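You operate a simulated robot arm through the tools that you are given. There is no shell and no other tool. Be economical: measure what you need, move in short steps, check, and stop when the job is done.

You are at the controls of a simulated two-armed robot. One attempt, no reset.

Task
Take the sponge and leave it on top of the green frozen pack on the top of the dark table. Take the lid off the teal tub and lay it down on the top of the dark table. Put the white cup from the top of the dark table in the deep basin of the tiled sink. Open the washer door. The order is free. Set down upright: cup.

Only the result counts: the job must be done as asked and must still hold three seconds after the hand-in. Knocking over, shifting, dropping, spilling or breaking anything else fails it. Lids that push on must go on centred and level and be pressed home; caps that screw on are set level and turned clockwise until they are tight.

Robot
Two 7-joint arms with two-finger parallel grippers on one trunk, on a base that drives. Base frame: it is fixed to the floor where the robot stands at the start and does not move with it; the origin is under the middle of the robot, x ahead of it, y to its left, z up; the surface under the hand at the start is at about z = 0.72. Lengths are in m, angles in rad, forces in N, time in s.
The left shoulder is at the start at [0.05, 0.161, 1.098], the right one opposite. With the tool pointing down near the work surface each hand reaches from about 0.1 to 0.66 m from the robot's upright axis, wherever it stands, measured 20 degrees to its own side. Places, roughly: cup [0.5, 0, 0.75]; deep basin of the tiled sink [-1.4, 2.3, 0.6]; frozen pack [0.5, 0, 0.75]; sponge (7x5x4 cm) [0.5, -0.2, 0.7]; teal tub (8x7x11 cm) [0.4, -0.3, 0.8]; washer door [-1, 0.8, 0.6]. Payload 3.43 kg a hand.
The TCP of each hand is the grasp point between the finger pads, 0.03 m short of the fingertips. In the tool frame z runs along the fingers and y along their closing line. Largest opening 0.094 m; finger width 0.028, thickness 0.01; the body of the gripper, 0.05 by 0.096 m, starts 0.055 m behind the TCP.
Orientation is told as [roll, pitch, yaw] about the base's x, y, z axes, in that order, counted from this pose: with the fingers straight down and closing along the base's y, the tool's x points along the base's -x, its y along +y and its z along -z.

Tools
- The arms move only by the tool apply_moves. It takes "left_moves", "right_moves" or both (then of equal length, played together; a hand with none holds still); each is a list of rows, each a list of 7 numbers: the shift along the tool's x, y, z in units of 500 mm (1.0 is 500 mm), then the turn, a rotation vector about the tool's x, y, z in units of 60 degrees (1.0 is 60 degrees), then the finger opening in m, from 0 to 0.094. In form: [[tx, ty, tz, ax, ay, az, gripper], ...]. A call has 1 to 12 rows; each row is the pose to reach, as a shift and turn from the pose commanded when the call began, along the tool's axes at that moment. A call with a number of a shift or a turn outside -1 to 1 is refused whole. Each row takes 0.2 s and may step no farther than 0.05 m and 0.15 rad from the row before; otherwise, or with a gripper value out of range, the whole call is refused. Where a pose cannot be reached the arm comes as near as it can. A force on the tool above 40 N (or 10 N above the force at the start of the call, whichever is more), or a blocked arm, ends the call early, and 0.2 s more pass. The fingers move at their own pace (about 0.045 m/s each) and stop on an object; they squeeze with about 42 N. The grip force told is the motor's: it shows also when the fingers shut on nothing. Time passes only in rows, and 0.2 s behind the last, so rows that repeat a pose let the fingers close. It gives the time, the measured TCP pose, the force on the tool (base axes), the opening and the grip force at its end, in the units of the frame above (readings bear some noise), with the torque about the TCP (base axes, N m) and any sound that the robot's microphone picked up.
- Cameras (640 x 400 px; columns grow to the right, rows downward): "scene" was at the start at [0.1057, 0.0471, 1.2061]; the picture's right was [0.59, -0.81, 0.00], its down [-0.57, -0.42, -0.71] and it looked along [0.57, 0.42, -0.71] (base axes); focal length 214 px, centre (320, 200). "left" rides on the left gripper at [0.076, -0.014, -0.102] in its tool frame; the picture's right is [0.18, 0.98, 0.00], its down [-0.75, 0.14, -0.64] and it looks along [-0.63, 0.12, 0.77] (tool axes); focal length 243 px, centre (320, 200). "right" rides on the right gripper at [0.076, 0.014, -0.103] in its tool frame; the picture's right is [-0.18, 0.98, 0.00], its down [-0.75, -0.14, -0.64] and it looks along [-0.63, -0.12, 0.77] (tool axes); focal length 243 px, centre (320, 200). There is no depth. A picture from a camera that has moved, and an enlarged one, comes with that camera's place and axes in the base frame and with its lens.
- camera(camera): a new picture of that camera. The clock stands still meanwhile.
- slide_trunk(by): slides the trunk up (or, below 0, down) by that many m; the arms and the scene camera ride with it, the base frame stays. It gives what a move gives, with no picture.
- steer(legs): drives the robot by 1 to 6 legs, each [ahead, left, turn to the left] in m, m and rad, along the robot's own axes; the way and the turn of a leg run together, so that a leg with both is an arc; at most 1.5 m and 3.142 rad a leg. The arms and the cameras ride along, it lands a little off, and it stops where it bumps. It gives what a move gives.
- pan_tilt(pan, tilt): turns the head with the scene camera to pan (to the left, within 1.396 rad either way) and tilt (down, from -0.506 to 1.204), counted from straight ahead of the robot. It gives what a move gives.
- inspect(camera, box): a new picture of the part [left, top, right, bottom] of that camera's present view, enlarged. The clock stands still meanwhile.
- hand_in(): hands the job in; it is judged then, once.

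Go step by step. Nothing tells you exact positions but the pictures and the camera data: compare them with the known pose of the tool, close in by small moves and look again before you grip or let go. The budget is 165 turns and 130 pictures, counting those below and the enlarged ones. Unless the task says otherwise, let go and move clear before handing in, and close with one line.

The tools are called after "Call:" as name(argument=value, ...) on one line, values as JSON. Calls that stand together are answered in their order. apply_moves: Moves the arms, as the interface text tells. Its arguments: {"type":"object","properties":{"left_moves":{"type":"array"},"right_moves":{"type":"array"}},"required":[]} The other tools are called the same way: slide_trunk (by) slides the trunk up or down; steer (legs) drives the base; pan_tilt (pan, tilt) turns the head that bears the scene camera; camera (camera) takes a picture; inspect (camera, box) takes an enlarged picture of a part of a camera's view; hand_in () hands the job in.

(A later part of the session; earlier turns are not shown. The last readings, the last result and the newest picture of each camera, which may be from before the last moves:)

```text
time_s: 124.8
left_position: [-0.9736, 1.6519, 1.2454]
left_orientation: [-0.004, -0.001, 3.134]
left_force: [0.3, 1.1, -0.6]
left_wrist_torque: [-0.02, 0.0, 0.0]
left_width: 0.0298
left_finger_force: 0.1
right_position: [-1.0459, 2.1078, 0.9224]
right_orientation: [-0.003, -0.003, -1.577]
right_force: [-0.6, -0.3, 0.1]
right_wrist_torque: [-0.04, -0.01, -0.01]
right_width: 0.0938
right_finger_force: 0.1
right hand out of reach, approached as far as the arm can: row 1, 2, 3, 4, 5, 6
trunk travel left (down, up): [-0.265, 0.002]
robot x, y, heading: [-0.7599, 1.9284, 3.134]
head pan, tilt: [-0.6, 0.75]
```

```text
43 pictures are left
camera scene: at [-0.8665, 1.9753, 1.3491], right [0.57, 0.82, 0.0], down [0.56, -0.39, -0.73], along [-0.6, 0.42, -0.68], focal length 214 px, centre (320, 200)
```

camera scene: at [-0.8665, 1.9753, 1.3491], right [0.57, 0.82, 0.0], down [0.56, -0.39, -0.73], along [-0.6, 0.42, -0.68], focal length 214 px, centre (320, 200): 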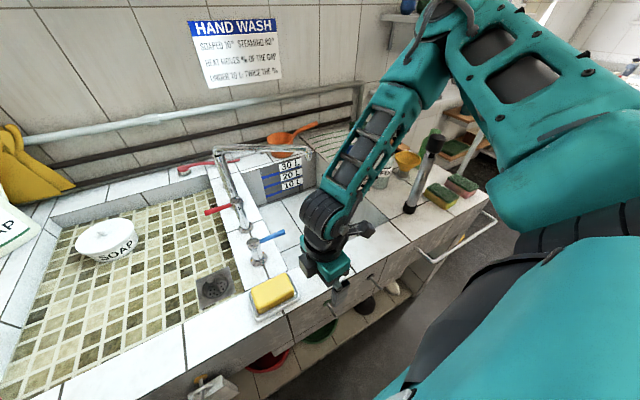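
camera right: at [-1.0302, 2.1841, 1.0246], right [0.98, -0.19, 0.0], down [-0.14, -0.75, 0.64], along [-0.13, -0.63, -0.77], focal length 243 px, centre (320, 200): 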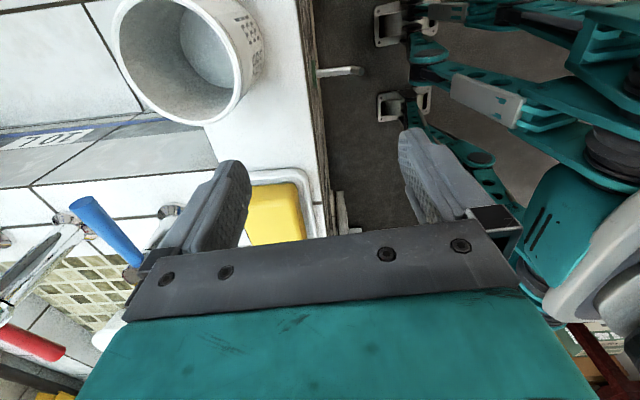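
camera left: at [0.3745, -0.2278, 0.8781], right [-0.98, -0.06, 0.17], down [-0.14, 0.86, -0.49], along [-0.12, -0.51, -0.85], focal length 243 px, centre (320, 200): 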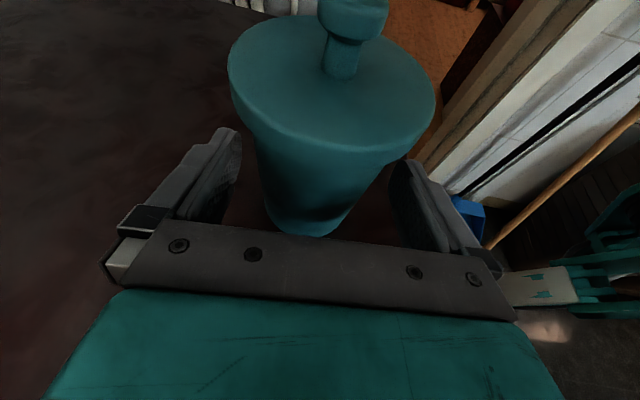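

The wrist turn made the elbow swing up (a good, steep configuration), but the hand drifted. The cup still stands. I raise the hand and re-approach above the cup.

Call:
apply_moves(right_moves=[[0, 0, -0.06, 0, 0, 0, 0.094], [0, 0, -0.12, 0, 0, 0, 0.094], [0, 0, -0.18, 0, 0, 0, 0.094], [0.06, -0.05, -0.2, 0, 0, 0, 0.094], [0.12, -0.096, -0.2, 0, 0, 0, 0.094], [0.126, -0.096, -0.2, 0, 0, 0, 0.094]])

Call:
camera(camera="right")

Call:
camera(camera="scene")

```text
time_s: 126.2
left_position: [-0.9721, 1.6504, 1.2458]
left_orientation: [-0.004, 0.001, 3.134]
left_force: [-0.1, -0.5, 0.1]
left_wrist_torque: [-0.01, -0.01, -0.02]
left_width: 0.0303
left_finger_force: 0.1
right_position: [-1.0214, 2.1006, 0.9859]
right_orientation: [-0.001, 0.0, -1.578]
right_force: [-1.6, 0.0, -0.3]
right_wrist_torque: [0.0, 0.02, 0.05]
right_width: 0.0942
right_finger_force: 0.0
right hand out of reach, approached as far as the arm can: row 1, 2, 3, 4, 5, 6
trunk travel left (down, up): [-0.265, 0.002]
robot x, y, heading: [-0.759, 1.9284, 3.137]
head pan, tilt: [-0.6, 0.75]
```

```text
42 pictures are left
camera right: at [-1.0044, 2.1768, 1.0871], right [0.98, -0.19, 0.0], down [-0.15, -0.75, 0.64], along [-0.12, -0.63, -0.77], focal length 243 px, centre (320, 200)
```

right: 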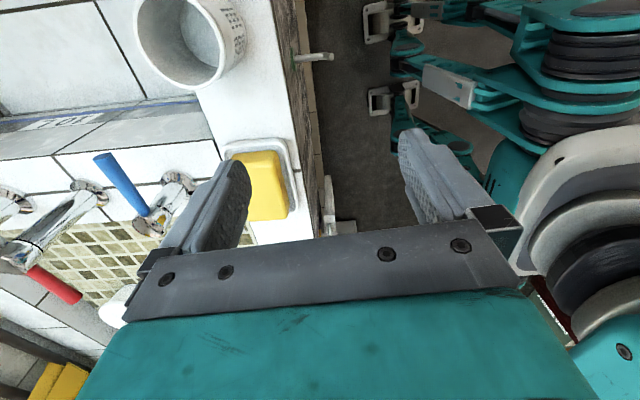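

```text
41 pictures are left
camera scene: at [-0.8668, 1.9744, 1.3491], right [0.57, 0.82, 0.0], down [0.56, -0.39, -0.73], along [-0.6, 0.42, -0.68], focal length 214 px, centre (320, 200)
```

scene: 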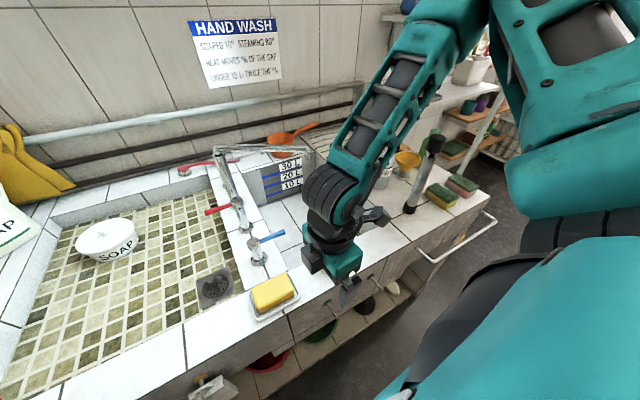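

Rotate the wrist back by ~50° and re-check.

Call:
apply_moves(right_moves=[[0, 0, 0, 0, 0, 0.14, 0.094], [0, 0, 0, 0, 0, 0.28, 0.094], [0, 0, 0, 0, 0, 0.42, 0.094], [0, 0, 0, 0, 0, 0.56, 0.094], [0, 0, 0, 0, 0, 0.7, 0.094], [0, 0, 0, 0, 0, 0.8, 0.094], [0, 0, 0, 0, 0, 0.8, 0.094]])

Call:
camera(camera="right")

Call:
camera(camera="scene")

```text
time_s: 127.8
left_position: [-0.9725, 1.6513, 1.2454]
left_orientation: [-0.003, -0.002, 3.133]
left_force: [0.8, -0.9, 0.0]
left_wrist_torque: [0.0, 0.02, 0.01]
left_width: 0.0303
left_finger_force: 0.0
right_position: [-1.0203, 2.1037, 0.9864]
right_orientation: [0.002, -0.001, -2.419]
right_force: [-1.0, -0.2, -0.3]
right_wrist_torque: [-0.01, 0.02, -0.01]
right_width: 0.0937
right_finger_force: 0.1
trunk travel left (down, up): [-0.265, 0.002]
robot x, y, heading: [-0.7554, 1.9304, 3.138]
head pan, tilt: [-0.6, 0.75]
```

```text
40 pictures are left
camera right: at [-0.9542, 2.1429, 1.088], right [0.51, -0.86, 0.0], down [-0.66, -0.39, 0.64], along [-0.55, -0.33, -0.77], focal length 243 px, centre (320, 200)
```

right: 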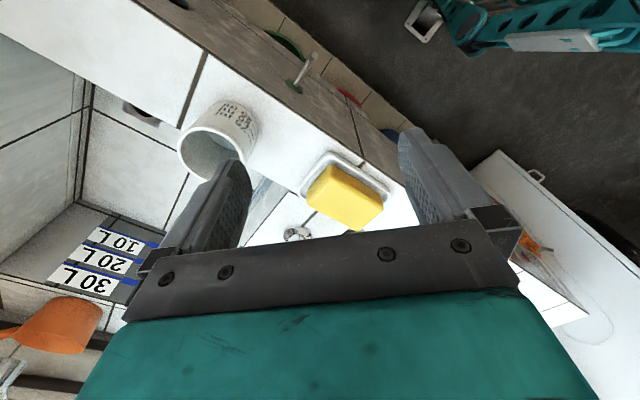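

```text
39 pictures are left
camera scene: at [-0.8667, 1.9744, 1.3491], right [0.57, 0.82, 0.0], down [0.56, -0.39, -0.73], along [-0.6, 0.42, -0.68], focal length 214 px, centre (320, 200)
```

scene: 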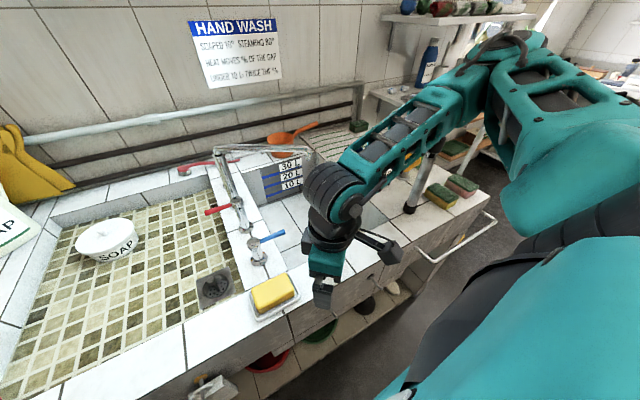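

Elbow stays up at this wrist yaw. Move over the cup.

Call:
apply_moves(right_moves=[[-0.006, -0.07, 0, 0, 0, 0, 0.094], [-0.012, -0.14, 0, 0, 0, 0, 0.094], [-0.018, -0.189, 0, 0, 0, 0, 0.094], [-0.018, -0.189, 0.06, 0, 0, 0, 0.094], [-0.018, -0.189, 0.06, 0, 0, 0, 0.094]])

Call:
camera(camera="right")

```text
time_s: 129.0
left_position: [-0.9725, 1.6517, 1.2454]
left_orientation: [-0.005, 0.0, 3.135]
left_force: [0.5, 0.9, -0.3]
left_wrist_torque: [0.02, -0.01, 0.03]
left_width: 0.0299
left_finger_force: 0.0
right_position: [-1.0902, 2.1689, 0.9554]
right_orientation: [0.001, 0.0, -2.414]
right_force: [0.1, 0.6, 0.4]
right_wrist_torque: [0.02, 0.02, 0.04]
right_width: 0.0941
right_finger_force: 0.0
trunk travel left (down, up): [-0.265, 0.002]
robot x, y, heading: [-0.7599, 1.927, 3.139]
head pan, tilt: [-0.6, 0.75]
```

```text
38 pictures are left
camera right: at [-1.0231, 2.2084, 1.0582], right [0.52, -0.86, 0.0], down [-0.66, -0.39, 0.64], along [-0.55, -0.33, -0.77], focal length 243 px, centre (320, 200)
```

right: 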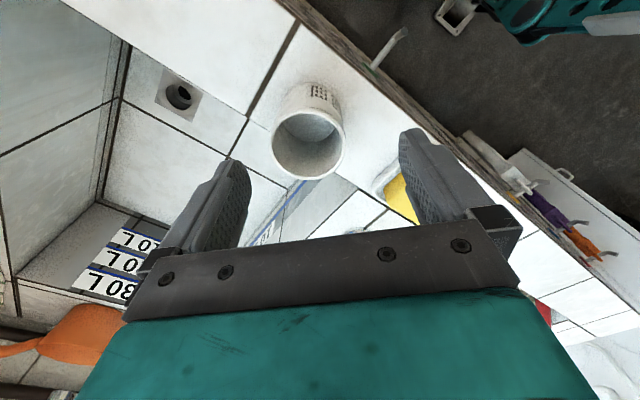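

Call:
apply_moves(right_moves=[[-0.007, -0.016, 0.04, 0, 0, 0, 0.094], [-0.007, -0.016, 0.08, 0, 0, 0, 0.094], [-0.007, -0.016, 0.094, 0, 0, 0, 0.094], [-0.007, -0.016, 0.094, 0, 0, 0, 0.07], [-0.007, -0.016, 0.094, 0, 0, 0, 0.055], [-0.007, -0.016, 0.094, 0, 0, 0, 0.05], [-0.007, -0.016, 0.094, 0, 0, 0, 0.05], [-0.007, -0.016, 0.094, 0, 0, 0, 0.05]])

Call:
camera(camera="right")

```text
time_s: 130.8
left_position: [-0.9724, 1.6514, 1.2462]
left_orientation: [-0.004, 0.0, 3.134]
left_force: [0.6, -0.4, 0.0]
left_wrist_torque: [-0.02, 0.03, 0.0]
left_width: 0.0299
left_finger_force: 0.0
right_position: [-1.0983, 2.1726, 0.9087]
right_orientation: [0.003, 0.001, -2.415]
right_force: [-1.0, 0.2, -0.6]
right_wrist_torque: [0.02, 0.0, 0.0]
right_width: 0.0587
right_finger_force: 42.2
trunk travel left (down, up): [-0.265, 0.002]
robot x, y, heading: [-0.7583, 1.9291, 3.136]
head pan, tilt: [-0.6, 0.75]
```

```text
37 pictures are left
camera right: at [-1.0312, 2.2117, 1.0108], right [0.52, -0.86, 0.0], down [-0.66, -0.39, 0.64], along [-0.55, -0.33, -0.77], focal length 243 px, centre (320, 200)
```

right: 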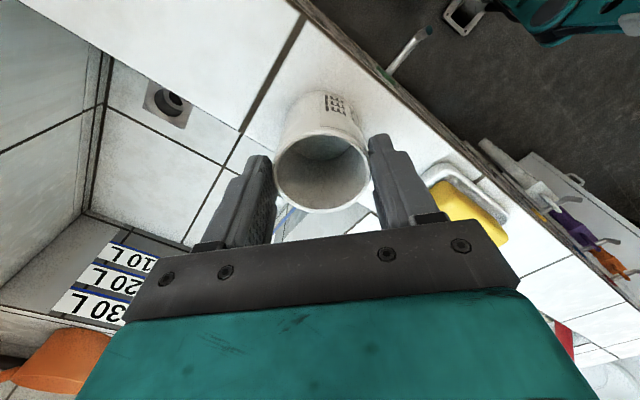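

Regripped near the rim. Lift and move over the basin.

Call:
apply_moves(right_moves=[[0, 0, -0.05, 0, 0, 0, 0.05], [0, 0, -0.12, 0, 0, 0, 0.05], [0, 0, -0.19, 0, 0, 0, 0.05], [-0.05, -0.062, -0.2, 0, 0, 0, 0.05], [-0.1, -0.125, -0.2, 0, 0, 0, 0.05], [-0.15, -0.187, -0.2, 0, 0, 0, 0.05], [-0.199, -0.25, -0.2, 0, 0, 0, 0.05], [-0.199, -0.25, -0.2, 0, 0, 0, 0.05]])

Call:
camera(camera="scene")

Call:
camera(camera="right")

```text
time_s: 132.6
left_position: [-0.9726, 1.6511, 1.2443]
left_orientation: [-0.002, -0.002, 3.135]
left_force: [-0.2, 1.1, -0.3]
left_wrist_torque: [-0.05, 0.01, -0.01]
left_width: 0.0301
left_finger_force: 0.1
right_position: [-1.1905, 2.1944, 1.0204]
right_orientation: [0.003, -0.001, -2.417]
right_force: [0.2, 1.4, -0.6]
right_wrist_torque: [-0.02, 0.02, 0.0]
right_width: 0.0586
right_finger_force: 42.3
right hand out of reach, approached as far as the arm can: row 6, 7, 8
trunk travel left (down, up): [-0.265, 0.002]
robot x, y, heading: [-0.7593, 1.9307, 3.138]
head pan, tilt: [-0.6, 0.75]
```

```text
36 pictures are left
camera scene: at [-0.8663, 1.9747, 1.3491], right [0.57, 0.82, 0.0], down [0.56, -0.39, -0.73], along [-0.6, 0.42, -0.68], focal length 214 px, centre (320, 200)
```

scene: 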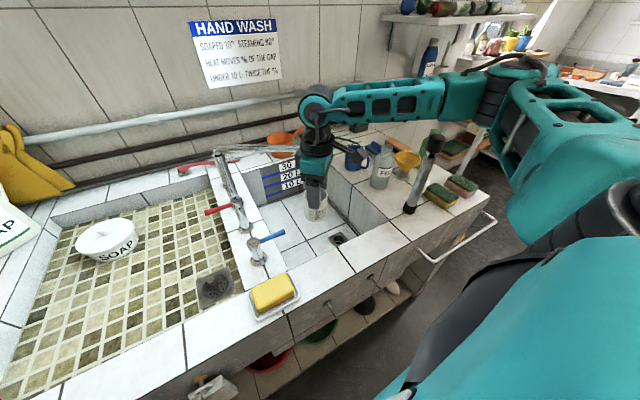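

```text
35 pictures are left
camera right: at [-1.1245, 2.2334, 1.1226], right [0.51, -0.86, 0.0], down [-0.66, -0.39, 0.64], along [-0.55, -0.33, -0.77], focal length 243 px, centre (320, 200)
```

right: 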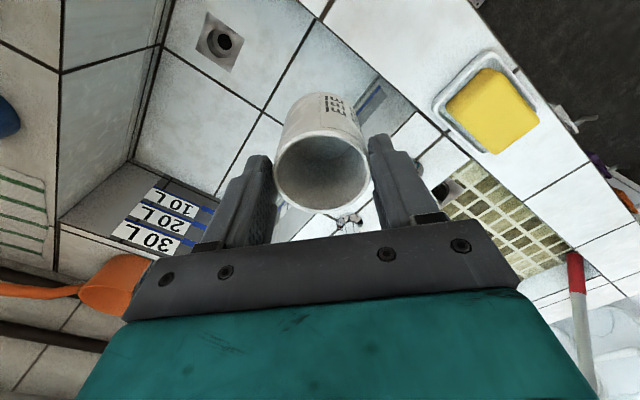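

Reach is limited at this yaw; turn the wrist back 20° while moving to (-1.255,2.20).

Call:
apply_moves(right_moves=[[0, 0, 0, 0, 0, 0.12, 0.05], [0, 0, 0, 0, 0, 0.24, 0.05], [0, 0, 0, 0, 0, 0.35, 0.05], [-0.045, -0.048, 0, 0, 0, 0.35, 0.05], [-0.09, -0.095, 0, 0, 0, 0.35, 0.05], [-0.09, -0.095, 0, 0, 0, 0.35, 0.05]])

Call:
camera(camera="scene")

```text
time_s: 134.0
left_position: [-0.9731, 1.6508, 1.2455]
left_orientation: [-0.004, -0.001, 3.135]
left_force: [0.0, 0.6, 0.0]
left_wrist_torque: [0.0, 0.02, 0.01]
left_width: 0.0301
left_finger_force: 0.0
right_position: [-1.256, 2.1985, 1.0198]
right_orientation: [0.002, 0.0, -2.783]
right_force: [1.0, -0.3, -0.6]
right_wrist_torque: [-0.01, 0.04, 0.02]
right_width: 0.0585
right_finger_force: 42.7
trunk travel left (down, up): [-0.265, 0.002]
robot x, y, heading: [-0.7597, 1.9318, 3.136]
head pan, tilt: [-0.6, 0.75]
```

```text
34 pictures are left
camera scene: at [-0.8665, 1.9746, 1.3491], right [0.57, 0.82, 0.0], down [0.56, -0.39, -0.73], along [-0.6, 0.42, -0.68], focal length 214 px, centre (320, 200)
```

scene: 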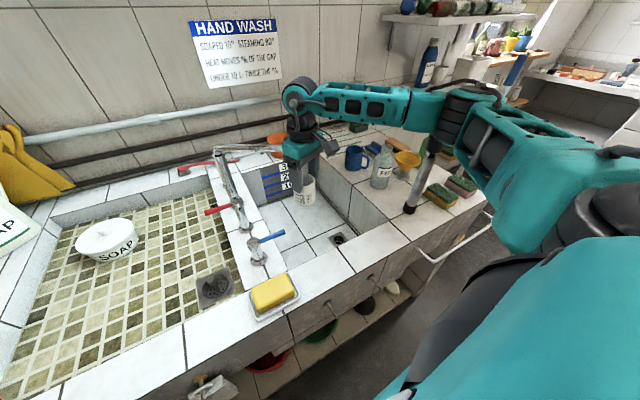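

Reached. Lower in stages with checks.

Call:
apply_moves(right_moves=[[0, 0, 0.07, 0, 0, 0, 0.05], [0, 0, 0.14, 0, 0, 0, 0.05], [0, 0, 0.21, 0, 0, 0, 0.05], [0, 0, 0.28, 0, 0, 0, 0.05], [0, 0, 0.35, 0, 0, 0, 0.05], [0, 0, 0.4, 0, 0, 0, 0.05], [0, 0, 0.4, 0, 0, 0, 0.05]])

Call:
inspect(camera="scene", box=[180, 60, 540, 285])

```text
time_s: 135.6
left_position: [-0.9728, 1.651, 1.245]
left_orientation: [-0.003, -0.003, 3.134]
left_force: [0.6, 0.3, 0.3]
left_wrist_torque: [0.01, -0.03, -0.03]
left_width: 0.0302
left_finger_force: 0.1
right_position: [-1.2569, 2.1971, 0.8187]
right_orientation: [0.001, 0.001, -2.783]
right_force: [0.1, -0.1, -1.0]
right_wrist_torque: [0.01, -0.01, 0.01]
right_width: 0.0587
right_finger_force: 42.1
trunk travel left (down, up): [-0.265, 0.002]
robot x, y, heading: [-0.7578, 1.9273, 3.134]
head pan, tilt: [-0.6, 0.75]
```

```text
1.78 times, centred on (360, 172) of scene
camera zoom: at [-0.8667, 1.9745, 1.3491], right [0.57, 0.82, 0.0], down [0.56, -0.39, -0.73], along [-0.6, 0.42, -0.68], focal length 381 px, centre (249, 249)
```

zoom: 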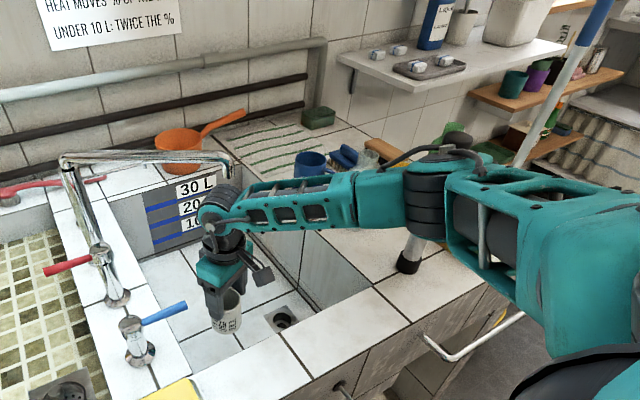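

Call:
inspect(camera="scene", box=[370, 110, 490, 230])

```text
3.33 times, centred on (430, 170) of scene
camera zoom: at [-0.8667, 1.9745, 1.3491], right [0.57, 0.82, 0.0], down [0.56, -0.39, -0.73], along [-0.6, 0.42, -0.68], focal length 715 px, centre (-47, 300)
```

zoom: 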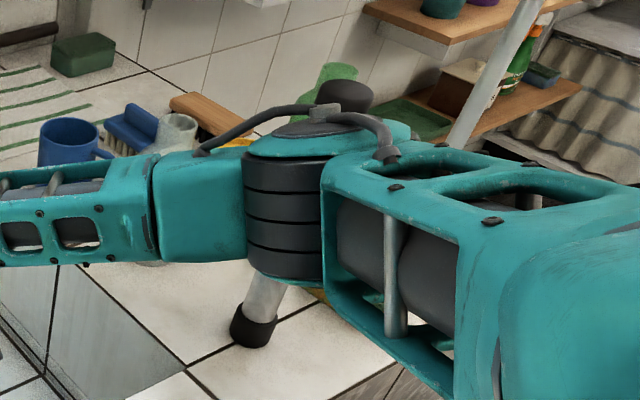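

The rod is still a few cm behind the elbow. Lower 6 cm and recheck.

Call:
apply_moves(right_moves=[[0, 0, 0.03, 0, 0, 0, 0.05], [0, 0, 0.06, 0, 0, 0, 0.05], [0, 0, 0.09, 0, 0, 0, 0.05], [0, 0, 0.12, 0, 0, 0, 0.05]])

Call:
inspect(camera="scene", box=[260, 110, 500, 260])

```text
time_s: 136.6
left_position: [-0.9733, 1.651, 1.2456]
left_orientation: [-0.004, -0.001, 3.135]
left_force: [-0.6, 0.3, 0.7]
left_wrist_torque: [-0.02, -0.04, -0.02]
left_width: 0.0303
left_finger_force: 0.1
right_position: [-1.2555, 2.1978, 0.7592]
right_orientation: [0.001, 0.001, -2.783]
right_force: [0.6, -0.2, -0.4]
right_wrist_torque: [0.0, -0.02, 0.0]
right_width: 0.0585
right_finger_force: 42.5
trunk travel left (down, up): [-0.265, 0.002]
robot x, y, heading: [-0.7612, 1.9343, 3.137]
head pan, tilt: [-0.6, 0.75]
```

```text
2.67 times, centred on (380, 185) of scene
camera zoom: at [-0.8668, 1.9745, 1.3491], right [0.57, 0.82, 0.0], down [0.56, -0.39, -0.73], along [-0.6, 0.42, -0.68], focal length 572 px, centre (160, 240)
```

zoom: 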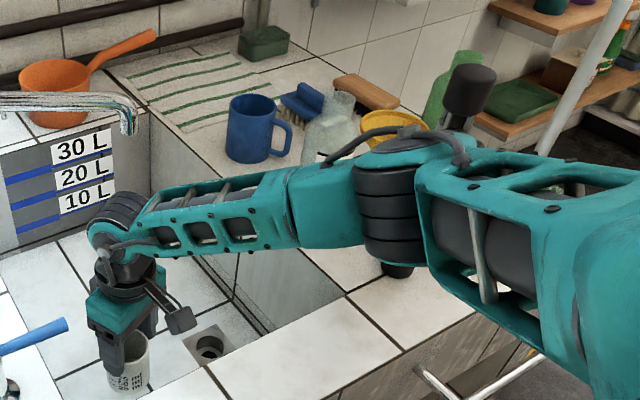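

Plenty of clearance. Continue down to z≈0.69, then slow steps to contact.

Call:
apply_moves(right_moves=[[0, 0, 0.03, 0, 0, 0, 0.05], [0, 0, 0.06, 0, 0, 0, 0.05], [0, 0, 0.09, 0, 0, 0, 0.05], [0, 0, 0.12, 0, 0, 0, 0.05], [0, 0, 0.136, 0, 0, 0, 0.05], [0, 0, 0.142, 0, 0, 0, 0.05], [0, 0, 0.148, 0, 0, 0, 0.05]])

Call:
camera(camera="right")

Call:
inspect(camera="scene", box=[220, 110, 480, 290])

```text
time_s: 138.2
left_position: [-0.9737, 1.6517, 1.2457]
left_orientation: [-0.002, -0.002, 3.135]
left_force: [0.3, -0.2, 0.1]
left_wrist_torque: [0.0, -0.06, -0.01]
left_width: 0.0302
left_finger_force: 0.2
right_position: [-1.2571, 2.1973, 0.7315]
right_orientation: [0.003, 0.0, -2.781]
right_force: [-0.4, 0.5, -0.8]
right_wrist_torque: [0.01, -0.02, -0.01]
right_width: 0.059
right_finger_force: 42.0
right hand out of reach, approached as far as the arm can: row 3, 4, 5, 6, 7
trunk travel left (down, up): [-0.265, 0.002]
robot x, y, heading: [-0.7571, 1.9301, 3.133]
head pan, tilt: [-0.6, 0.75]
```

```text
30 pictures are left
camera right: at [-1.1796, 2.2108, 0.8327], right [0.17, -0.98, 0.0], down [-0.76, -0.13, 0.64], along [-0.63, -0.11, -0.77], focal length 243 px, centre (320, 200)
```

right: 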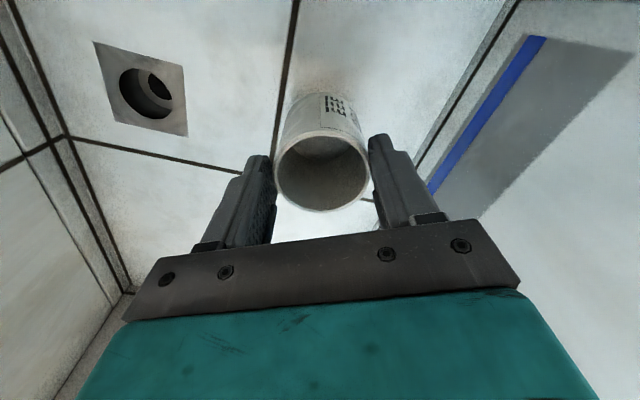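

```text
2.22 times, centred on (350, 200) of scene
camera zoom: at [-0.8667, 1.9745, 1.3491], right [0.57, 0.82, 0.0], down [0.56, -0.39, -0.73], along [-0.6, 0.42, -0.68], focal length 477 px, centre (253, 200)
```

zoom: 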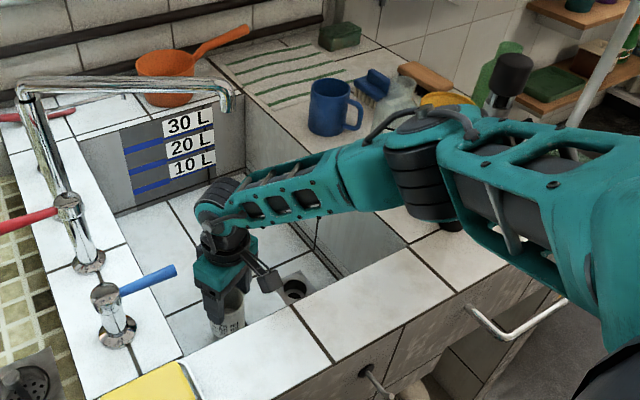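

The arm is fully extended; I lower the rest with the trunk, which carries the arm down rigidly.

Call:
slide_trunk(by=-0.045)

Call:
camera(camera="right")

Call:
inspect(camera="scene", box=[220, 110, 480, 290])

```text
time_s: 139.0
left_position: [-0.9717, 1.6496, 1.2012]
left_orientation: [-0.007, -0.001, 3.133]
left_force: [-0.3, 0.6, 0.4]
left_wrist_torque: [-0.01, 0.0, 0.01]
left_width: 0.0298
left_finger_force: 0.1
right_position: [-1.2577, 2.1969, 0.6882]
right_orientation: [0.0, -0.005, -2.784]
right_force: [1.6, 1.3, 20.1]
right_wrist_torque: [0.12, -0.31, -0.05]
right_width: 0.0584
right_finger_force: 42.0
trunk travel left (down, up): [-0.22, 0.047]
robot x, y, heading: [-0.7575, 1.9268, 3.133]
head pan, tilt: [-0.6, 0.75]
```

```text
28 pictures are left
camera right: at [-1.1803, 2.2106, 0.7904], right [0.17, -0.99, 0.0], down [-0.75, -0.13, 0.65], along [-0.64, -0.11, -0.76], focal length 243 px, centre (320, 200)
```

right: 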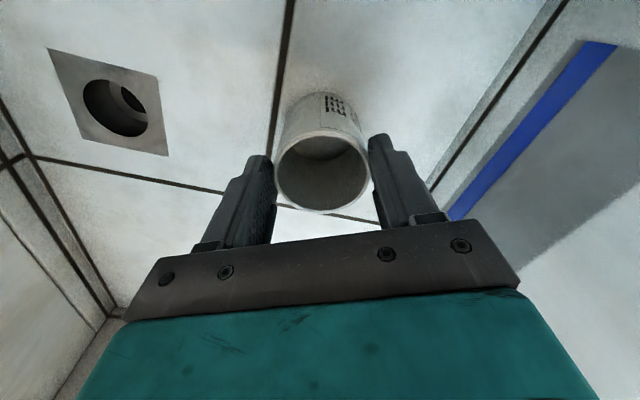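

```text
2.22 times, centred on (350, 200) of scene
camera zoom: at [-0.8652, 1.9738, 1.3047], right [0.57, 0.82, 0.0], down [0.56, -0.39, -0.73], along [-0.6, 0.42, -0.68], focal length 477 px, centre (253, 200)
```

zoom: 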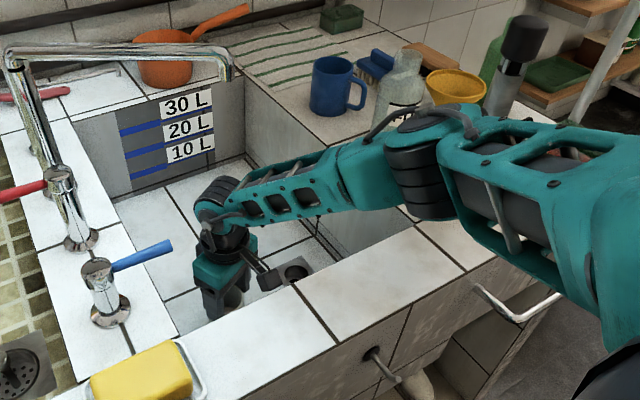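

The cup is in contact with the basin floor. Ease off with the trunk, then open the fingers.

Call:
slide_trunk(by=0.003)

Call:
apply_moves(right_moves=[[0, 0, 0, 0, 0, 0, 0.07], [0, 0, 0, 0, 0, 0, 0.085], [0, 0, 0, 0, 0, 0, 0.085], [0, 0, 0, 0, 0, 0, 0.085]])

Call:
camera(camera="right")

```text
time_s: 139.6
left_position: [-0.9728, 1.6516, 1.2024]
left_orientation: [-0.006, 0.0, 3.134]
left_force: [0.0, 0.4, 0.9]
left_wrist_torque: [0.02, 0.02, 0.02]
left_width: 0.0299
left_finger_force: 0.0
right_position: [-1.2561, 2.1977, 0.6881]
right_orientation: [0.0, -0.002, -2.781]
right_force: [-3.2, -0.4, 7.9]
right_wrist_torque: [-0.02, 0.33, 0.02]
right_width: 0.0585
right_finger_force: 41.5
trunk travel left (down, up): [-0.223, 0.044]
robot x, y, heading: [-0.759, 1.9265, 3.14]
head pan, tilt: [-0.6, 0.75]
```

```text
time_s: 140.6
left_position: [-0.9728, 1.6512, 1.2039]
left_orientation: [-0.005, -0.001, 3.135]
left_force: [-0.3, -0.2, -0.2]
left_wrist_torque: [0.0, -0.02, 0.02]
left_width: 0.0301
left_finger_force: 0.1
right_position: [-1.2559, 2.1969, 0.6881]
right_orientation: [0.002, 0.001, -2.782]
right_force: [0.2, 0.6, 0.3]
right_wrist_torque: [0.01, 0.03, -0.03]
right_width: 0.0849
right_finger_force: 0.0
trunk travel left (down, up): [-0.223, 0.044]
robot x, y, heading: [-0.756, 1.9292, 3.132]
head pan, tilt: [-0.6, 0.75]
```

```text
26 pictures are left
camera right: at [-1.1795, 2.2109, 0.7907], right [0.17, -0.98, 0.0], down [-0.76, -0.13, 0.64], along [-0.63, -0.11, -0.77], focal length 243 px, centre (320, 200)
```

right: 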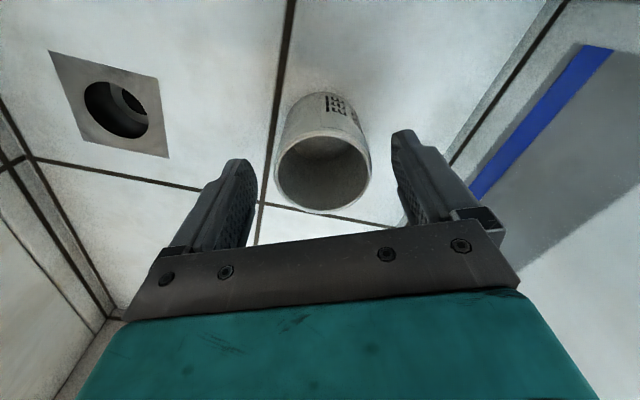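

Cup is released and standing upright. Raise the trunk, then lift the hand straight out.

Call:
slide_trunk(by=0.04)

Call:
apply_moves(right_moves=[[0, 0, -0.07, 0, 0, 0, 0.085], [0, 0, -0.15, 0, 0, 0, 0.085], [0, 0, -0.23, 0, 0, 0, 0.085], [0, 0, -0.31, 0, 0, 0, 0.085], [0, 0, -0.39, 0, 0, 0, 0.085], [0, 0, -0.47, 0, 0, 0, 0.085], [0, 0, -0.55, 0, 0, 0, 0.085], [0, 0, -0.63, 0, 0, 0, 0.085]])

Call:
inspect(camera="scene", box=[200, 100, 480, 300])

```text
time_s: 141.4
left_position: [-0.9735, 1.6513, 1.243]
left_orientation: [-0.003, 0.0, 3.135]
left_force: [0.4, 0.0, 0.1]
left_wrist_torque: [-0.01, -0.01, 0.03]
left_width: 0.03
left_finger_force: 0.0
right_position: [-1.2569, 2.1979, 0.7286]
right_orientation: [0.002, 0.001, -2.782]
right_force: [0.2, -0.1, 0.1]
right_wrist_torque: [-0.05, 0.0, 0.0]
right_width: 0.0851
right_finger_force: 0.0
trunk travel left (down, up): [-0.263, 0.004]
robot x, y, heading: [-0.7573, 1.9297, 3.138]
head pan, tilt: [-0.6, 0.75]
```

```text
time_s: 143.2
left_position: [-0.9721, 1.651, 1.2444]
left_orientation: [-0.005, -0.001, 3.135]
left_force: [0.6, 0.3, -0.4]
left_wrist_torque: [-0.03, -0.01, 0.01]
left_width: 0.0299
left_finger_force: 0.0
right_position: [-1.2567, 2.1988, 1.0444]
right_orientation: [0.002, 0.0, -2.783]
right_force: [-0.5, -0.4, 1.6]
right_wrist_torque: [0.02, -0.02, 0.0]
right_width: 0.0848
right_finger_force: 0.2
trunk travel left (down, up): [-0.263, 0.004]
robot x, y, heading: [-0.7557, 1.9283, 3.14]
head pan, tilt: [-0.6, 0.75]
```

```text
2.00 times, centred on (340, 200) of scene
camera zoom: at [-0.8665, 1.9743, 1.3471], right [0.57, 0.82, 0.0], down [0.56, -0.39, -0.73], along [-0.6, 0.42, -0.68], focal length 429 px, centre (280, 200)
```

zoom: 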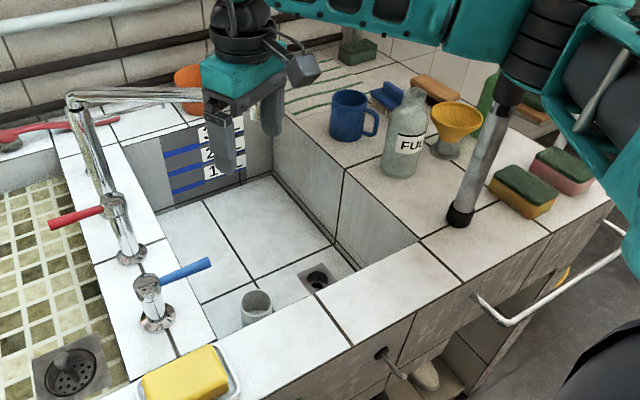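

Cup stands upright in the deep basin. Back away, retract the right hand, then head for the washer.

Call:
steer(legs=[[-0.2, 0, 0]])

Call:
apply_moves(right_moves=[[0, 0, -0.05, 0, 0, 0.1, 0.05], [0.07, 0, -0.05, 0, 0, 0.2, 0.03], [0.14, 0, -0.05, 0, 0, 0.3, 0.03], [0.21, 0, -0.05, 0, 0, 0.34, 0.03], [0.28, 0, -0.05, 0, 0, 0.34, 0.03], [0.35, 0, -0.05, 0, 0, 0.34, 0.03], [0.4, 0, -0.05, 0, 0, 0.34, 0.03]])

Call:
steer(legs=[[0.0, 0.85, 0]])

Call:
pan_tilt(pan=0.25, tilt=0.75)

Call:
camera(camera="scene")

```text
time_s: 144.8
left_position: [-0.772, 1.6507, 1.244]
left_orientation: [-0.004, -0.003, 3.134]
left_force: [-0.1, -0.1, 0.3]
left_wrist_torque: [0.01, 0.04, 0.0]
left_width: 0.0302
left_finger_force: 0.1
right_position: [-1.0565, 2.1977, 1.044]
right_orientation: [0.002, 0.0, -2.781]
right_force: [-0.5, 0.0, 0.0]
right_wrist_torque: [0.01, 0.0, 0.01]
right_width: 0.0854
right_finger_force: 0.0
trunk travel left (down, up): [-0.263, 0.004]
robot x, y, heading: [-0.5577, 1.9268, 3.133]
head pan, tilt: [-0.6, 0.75]
```

```text
time_s: 146.4
left_position: [-0.7727, 1.6494, 1.2425]
left_orientation: [-0.004, -0.002, 3.134]
left_force: [-0.6, 0.4, 0.9]
left_wrist_torque: [-0.01, -0.01, -0.01]
left_width: 0.0303
left_finger_force: 0.2
right_position: [-0.8716, 2.2677, 1.0697]
right_orientation: [0.002, -0.001, -3.138]
right_force: [0.3, 0.9, -0.7]
right_wrist_torque: [-0.04, -0.04, -0.02]
right_width: 0.0299
right_finger_force: 0.1
trunk travel left (down, up): [-0.263, 0.004]
robot x, y, heading: [-0.561, 1.9302, 3.138]
head pan, tilt: [-0.6, 0.75]
```

```text
time_s: 154.3
left_position: [-0.7766, 0.7914, 1.2437]
left_orientation: [-0.005, -0.002, 3.137]
left_force: [0.5, -0.6, 0.6]
left_wrist_torque: [-0.01, -0.01, 0.01]
left_width: 0.0299
left_finger_force: 0.1
right_position: [-0.8746, 1.4097, 1.0677]
right_orientation: [0.003, 0.001, -3.139]
right_force: [0.1, -0.4, 0.1]
right_wrist_torque: [-0.02, 0.04, 0.01]
right_width: 0.0298
right_finger_force: 0.1
trunk travel left (down, up): [-0.263, 0.004]
robot x, y, heading: [-0.5617, 1.0719, 3.138]
head pan, tilt: [-0.6, 0.75]
```

```text
time_s: 155.5
left_position: [-0.7765, 0.791, 1.2435]
left_orientation: [-0.005, 0.002, 3.135]
left_force: [0.3, -0.4, -0.6]
left_wrist_torque: [0.0, -0.01, -0.01]
left_width: 0.03
left_finger_force: 0.1
right_position: [-0.8749, 1.4099, 1.0689]
right_orientation: [0.003, 0.001, -3.137]
right_force: [-0.3, 0.2, 0.5]
right_wrist_torque: [0.02, -0.03, 0.05]
right_width: 0.0299
right_finger_force: 0.1
trunk travel left (down, up): [-0.263, 0.004]
robot x, y, heading: [-0.5612, 1.066, 3.137]
head pan, tilt: [0.25, 0.75]
```

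```text
24 pictures are left
camera scene: at [-0.6826, 1.0482, 1.3471], right [-0.24, 0.97, 0.0], down [0.66, 0.17, -0.73], along [-0.71, -0.18, -0.68], focal length 214 px, centre (320, 200)
```

scene: 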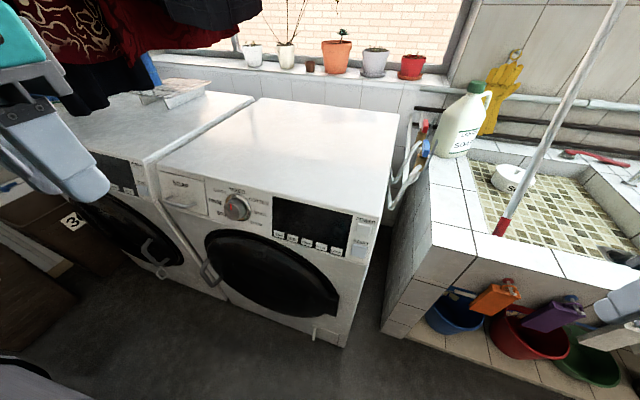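

I see the washer: door handle is a vertical bar on the left side of the door, hinge on the right. Zoom in.

Call:
inspect(camera="scene", box=[130, 160, 370, 350])

```text
2.11 times, centred on (250, 255) of scene
camera zoom: at [-0.6826, 1.0482, 1.3471], right [-0.24, 0.97, 0.0], down [0.66, 0.17, -0.73], along [-0.71, -0.18, -0.68], focal length 452 px, centre (467, 84)
```

zoom: 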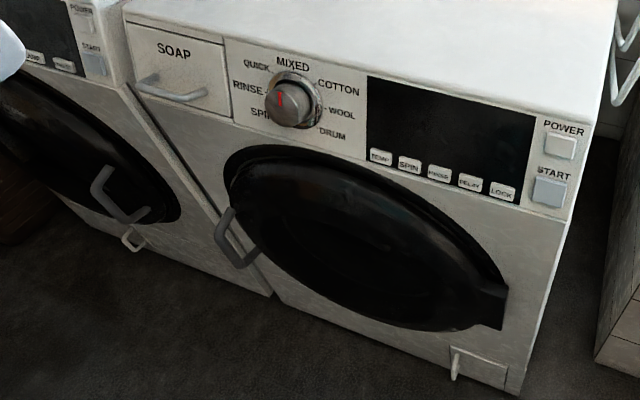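

Target machine confirmed as the washer (SOAP drawer, RINSE/COTTON dial). I reposition to the left of its door, lower the trunk, and look again.

Call:
steer(legs=[[-0.1, 0, 0], [0, 0.68, 0]])

Call:
slide_trunk(by=-0.24)

Call:
pan_tilt(pan=-0.2, tilt=0.75)

Call:
camera(camera="scene")

```text
time_s: 162.7
left_position: [-0.6781, 0.1072, 1.2438]
left_orientation: [-0.006, 0.0, 3.135]
left_force: [-0.1, -0.6, -0.3]
left_wrist_torque: [0.01, -0.01, 0.05]
left_width: 0.0299
left_finger_force: 0.2
right_position: [-0.7771, 0.7243, 1.0693]
right_orientation: [0.001, 0.001, -3.136]
right_force: [0.6, 0.7, 0.3]
right_wrist_torque: [-0.01, 0.02, 0.01]
right_width: 0.0299
right_finger_force: 0.1
trunk travel left (down, up): [-0.263, 0.004]
robot x, y, heading: [-0.4663, 0.3816, 3.136]
head pan, tilt: [0.25, 0.75]
```

```text
time_s: 165.2
left_position: [-0.6778, 0.1059, 1.0027]
left_orientation: [-0.005, 0.0, 3.135]
left_force: [0.6, -0.5, 0.2]
left_wrist_torque: [0.0, -0.05, 0.0]
left_width: 0.03
left_finger_force: 0.1
right_position: [-0.7777, 0.7239, 0.8287]
right_orientation: [0.002, 0.0, -3.139]
right_force: [-0.1, -0.2, -0.2]
right_wrist_torque: [0.01, -0.01, -0.04]
right_width: 0.03
right_finger_force: 0.0
trunk travel left (down, up): [-0.023, 0.244]
robot x, y, heading: [-0.4644, 0.3859, 3.14]
head pan, tilt: [0.25, 0.75]
```

```text
time_s: 166.1
left_position: [-0.6783, 0.1073, 1.0034]
left_orientation: [-0.004, 0.0, 3.136]
left_force: [0.0, 0.3, 0.1]
left_wrist_torque: [-0.02, 0.01, 0.02]
left_width: 0.03
left_finger_force: 0.0
right_position: [-0.7781, 0.7243, 0.8285]
right_orientation: [0.003, -0.001, -3.137]
right_force: [-0.2, -0.7, 0.3]
right_wrist_torque: [0.02, 0.0, 0.01]
right_width: 0.0302
right_finger_force: 0.1
trunk travel left (down, up): [-0.023, 0.244]
robot x, y, heading: [-0.4642, 0.3881, 3.139]
head pan, tilt: [-0.201, 0.75]
```

```text
22 pictures are left
camera scene: at [-0.5855, 0.4, 1.1071], right [0.2, 0.98, 0.0], down [0.67, -0.14, -0.73], along [-0.72, 0.15, -0.68], focal length 214 px, centre (320, 200)
```

scene: 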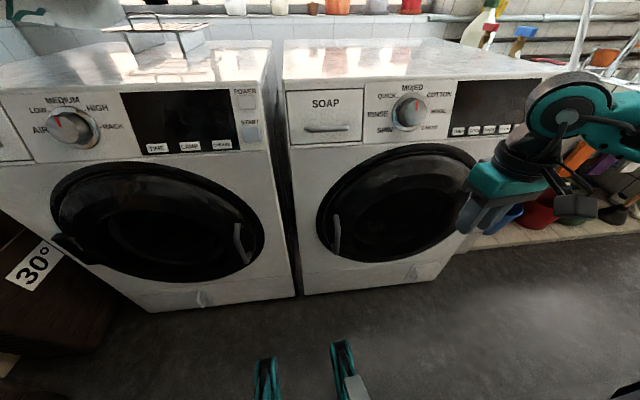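

Call:
inspect(camera="scene", box=[270, 120, 500, 300])

```text
2.22 times, centred on (385, 210) of scene
camera zoom: at [-0.5855, 0.4, 1.1071], right [0.2, 0.98, 0.0], down [0.67, -0.14, -0.73], along [-0.72, 0.15, -0.68], focal length 477 px, centre (176, 178)
```

zoom: 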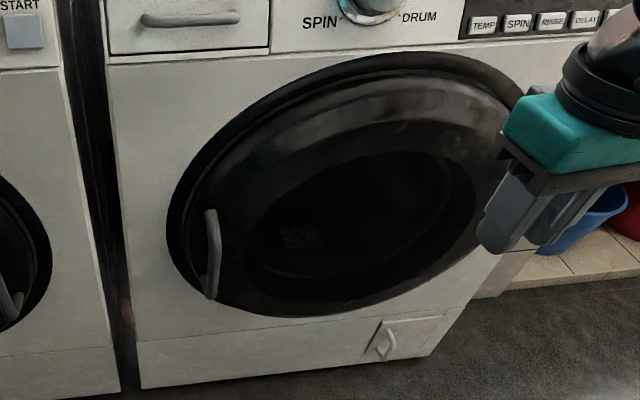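

Triangulated handle bar ≈(-0.975,0.531), z 0.50–0.63. I move the right hand to a pre-grasp, pitched 45° forward.

Call:
apply_moves(right_moves=[[-0.02, 0.05, 0.03, 0, -0.1, 0, 0.06], [-0.045, 0.1, 0.07, 0, -0.2, 0, 0.06], [-0.07, 0.15, 0.115, 0, -0.3, 0, 0.06], [-0.1, 0.2, 0.16, 0, -0.4, 0, 0.06], [-0.13, 0.25, 0.205, 0, -0.5, 0, 0.06], [-0.155, 0.3, 0.25, 0, -0.6, 0, 0.06], [-0.18, 0.345, 0.295, 0, -0.7, 0, 0.06], [-0.204, 0.386, 0.337, 0, -0.75, 0, 0.06], [-0.204, 0.386, 0.337, 0, -0.75, 0, 0.06]])

Call:
camera(camera="right")

Call:
inspect(camera="scene", box=[270, 120, 500, 300])

```text
time_s: 168.1
left_position: [-0.6791, 0.1068, 1.0042]
left_orientation: [-0.005, 0.001, 3.136]
left_force: [-0.1, -0.5, -1.3]
left_wrist_torque: [-0.03, 0.01, 0.03]
left_width: 0.0304
left_finger_force: 0.0
right_position: [-0.8597, 0.5405, 0.6908]
right_orientation: [0.034, -0.692, -3.137]
right_force: [-0.2, 1.0, -0.3]
right_wrist_torque: [-0.02, 0.06, -0.01]
right_width: 0.0598
right_finger_force: 0.0
right hand out of reach, approached as far as the arm can: row 7, 8, 9
trunk travel left (down, up): [-0.023, 0.244]
robot x, y, heading: [-0.4644, 0.3828, 3.141]
head pan, tilt: [-0.201, 0.75]
```

```text
20 pictures are left
camera right: at [-0.7354, 0.5306, 0.7206], right [-0.11, -0.98, 0.14], down [-0.17, 0.16, 0.97], along [-0.98, 0.09, -0.19], focal length 243 px, centre (320, 200)
```

right: 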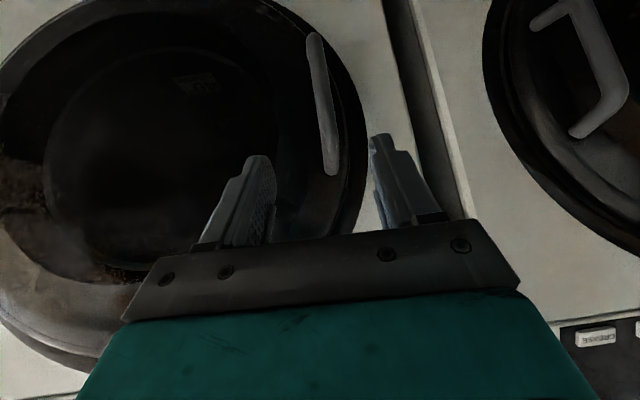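

```text
2.22 times, centred on (385, 210) of scene
camera zoom: at [-0.5855, 0.4001, 1.1071], right [0.2, 0.98, 0.0], down [0.67, -0.14, -0.73], along [-0.72, 0.15, -0.68], focal length 477 px, centre (176, 178)
```

zoom: 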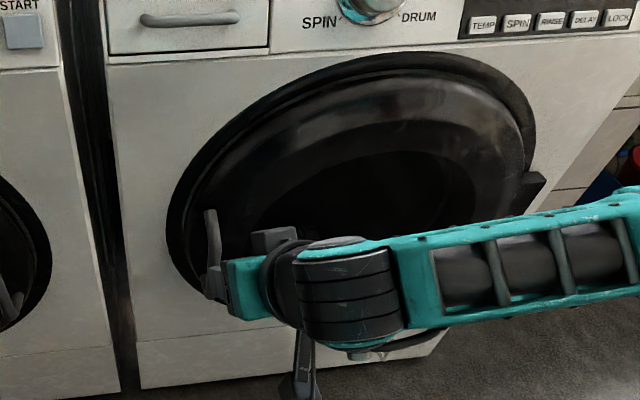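

Bar confirmed at y≈0.534, z 0.50–0.64. Advance along the fingers to straddle it.

Call:
apply_moves(right_moves=[[-0.006, 0.006, 0.07, 0, 0, 0, 0.07], [-0.014, 0.012, 0.14, 0, 0, 0, 0.07], [-0.02, 0.012, 0.21, 0, 0, 0, 0.07], [-0.024, 0.012, 0.26, 0, 0, 0, 0.07], [-0.024, 0.012, 0.26, 0, 0, 0, 0.07]])

Call:
camera(camera="right")

```text
time_s: 169.3
left_position: [-0.6794, 0.1061, 1.0027]
left_orientation: [-0.005, 0.001, 3.136]
left_force: [0.7, -0.2, -0.5]
left_wrist_torque: [0.01, 0.0, 0.01]
left_width: 0.0302
left_finger_force: 0.1
right_position: [-0.9519, 0.5304, 0.5981]
right_orientation: [0.037, -0.693, -3.135]
right_force: [-0.1, -0.7, -0.4]
right_wrist_torque: [-0.01, 0.0, 0.0]
right_width: 0.0701
right_finger_force: 0.0
trunk travel left (down, up): [-0.023, 0.244]
robot x, y, heading: [-0.463, 0.3832, 3.139]
head pan, tilt: [-0.201, 0.75]
```

```text
18 pictures are left
camera right: at [-0.8281, 0.5206, 0.6285], right [-0.11, -0.98, 0.14], down [-0.17, 0.16, 0.97], along [-0.98, 0.09, -0.19], focal length 243 px, centre (320, 200)
```

right: 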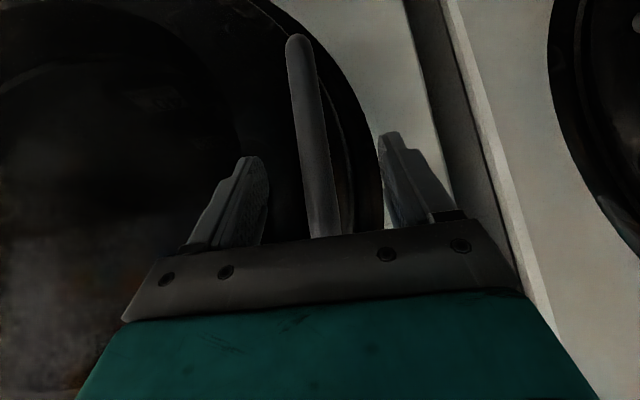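

The bar is between the fingers. Advance 2.5 cm more, then close.

Call:
apply_moves(right_moves=[[0, 0, 0.025, 0, 0, 0, 0.07], [0, 0, 0.05, 0, 0, 0, 0.07], [0, 0, 0.05, 0, 0, 0, 0.04], [0, 0, 0.05, 0, 0, 0, 0.01], [0, 0, 0.05, 0, 0, 0, 0.0], [0, 0, 0.05, 0, 0, 0, 0.0], [0, 0, 0.05, 0, 0, 0, 0.0]])

Call:
camera(camera="right")

```text
time_s: 169.8
left_position: [-0.6774, 0.1064, 1.003]
left_orientation: [-0.006, -0.001, 3.134]
left_force: [0.1, 0.2, 0.2]
left_wrist_torque: [0.02, 0.01, -0.01]
left_width: 0.0301
left_finger_force: 0.1
right_position: [-0.959, 0.5272, 0.5841]
right_orientation: [0.04, -0.685, -3.138]
right_force: [2.8, -1.7, 0.6]
right_wrist_torque: [0.06, 0.15, -0.13]
right_width: 0.0693
right_finger_force: 0.2
trunk travel left (down, up): [-0.023, 0.244]
robot x, y, heading: [-0.4647, 0.3846, 3.137]
head pan, tilt: [-0.201, 0.75]
stopped in row 2 (right hand): the force on the tool passed its limit at 85 N (the readings are from after the stop); the commanded pose is now the measured one
```

```text
17 pictures are left
camera right: at [-0.8343, 0.5177, 0.6152], right [-0.11, -0.98, 0.15], down [-0.18, 0.17, 0.97], along [-0.98, 0.08, -0.2], focal length 243 px, centre (320, 200)
```

right: 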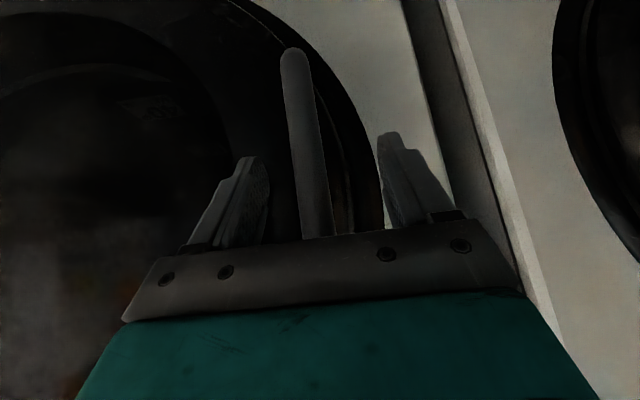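

Fingertips touched the door. Back off 6 mm and close on the bar.

Call:
apply_moves(right_moves=[[0, 0, -0.012, 0, 0, 0, 0.07], [0, 0, -0.012, 0, 0, 0, 0.04], [0, 0, -0.012, 0, 0, 0, 0.01], [0, 0, -0.012, 0, 0, 0, 0.0], [0, 0, -0.012, 0, 0, 0, 0.0], [0, 0, -0.012, 0, 0, 0, 0.0]])

Call:
camera(camera="right")

```text
time_s: 171.2
left_position: [-0.6778, 0.1082, 1.0034]
left_orientation: [-0.004, -0.003, 3.135]
left_force: [-0.1, -0.2, 0.2]
left_wrist_torque: [-0.01, -0.02, -0.01]
left_width: 0.03
left_finger_force: 0.1
right_position: [-0.9569, 0.5319, 0.5876]
right_orientation: [0.036, -0.688, -3.14]
right_force: [1.1, 13.6, 3.8]
right_wrist_torque: [-0.12, -0.06, -0.13]
right_width: 0.0219
right_finger_force: 45.2
trunk travel left (down, up): [-0.023, 0.244]
robot x, y, heading: [-0.4669, 0.3827, 3.132]
head pan, tilt: [-0.201, 0.75]
```

```text
16 pictures are left
camera right: at [-0.8325, 0.5207, 0.6194], right [-0.12, -0.98, 0.14], down [-0.18, 0.16, 0.97], along [-0.98, 0.09, -0.2], focal length 243 px, centre (320, 200)
```

right: 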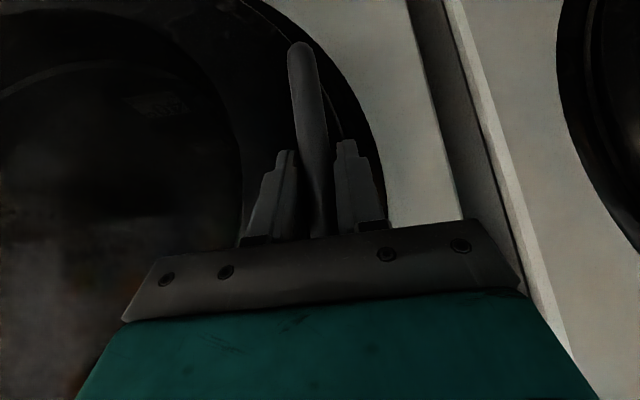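

Bar gripped (2.2 cm). Pull along the door's arc about the hinge near (-1.01,1.05).

Call:
apply_moves(right_moves=[[0.0318, -0.0048, -0.0262, -0.0243, 0, -0.0295, 0.0], [0.0636, -0.0108, -0.0523, -0.0485, 0, -0.059, 0.0], [0.095, -0.019, -0.078, -0.073, 0, -0.0885, 0.0], [0.1263, -0.0282, -0.1039, -0.097, 0, -0.118, 0.0], [0.1263, -0.0282, -0.1039, -0.097, 0, -0.118, 0.0]])

Call:
inspect(camera="scene", box=[270, 120, 500, 300])

```text
time_s: 172.1
left_position: [-0.6783, 0.1074, 1.0031]
left_orientation: [-0.006, 0.0, 3.135]
left_force: [-0.7, -0.6, 0.3]
left_wrist_torque: [0.02, -0.01, 0.0]
left_width: 0.0302
left_finger_force: 0.1
right_position: [-0.8927, 0.5397, 0.5888]
right_orientation: [-0.025, -0.627, -3.084]
right_force: [-0.2, 3.3, -7.8]
right_wrist_torque: [-0.01, -1.09, -0.26]
right_width: 0.0222
right_finger_force: 44.9
right hand out of reach, approached as far as the arm can: row 1, 2, 3, 4
trunk travel left (down, up): [-0.023, 0.244]
robot x, y, heading: [-0.4665, 0.3882, 3.136]
head pan, tilt: [-0.201, 0.75]
stopped in row 4 (right hand): the force on the tool passed its limit at 73 N (the readings are from after the stop); the commanded pose is now the measured one
```

```text
2.22 times, centred on (385, 210) of scene
camera zoom: at [-0.5863, 0.4006, 1.1067], right [0.2, 0.98, 0.0], down [0.67, -0.14, -0.73], along [-0.71, 0.15, -0.68], focal length 477 px, centre (176, 178)
```

zoom: 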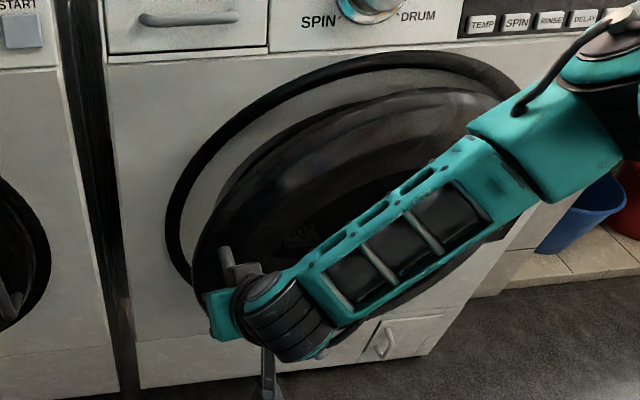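

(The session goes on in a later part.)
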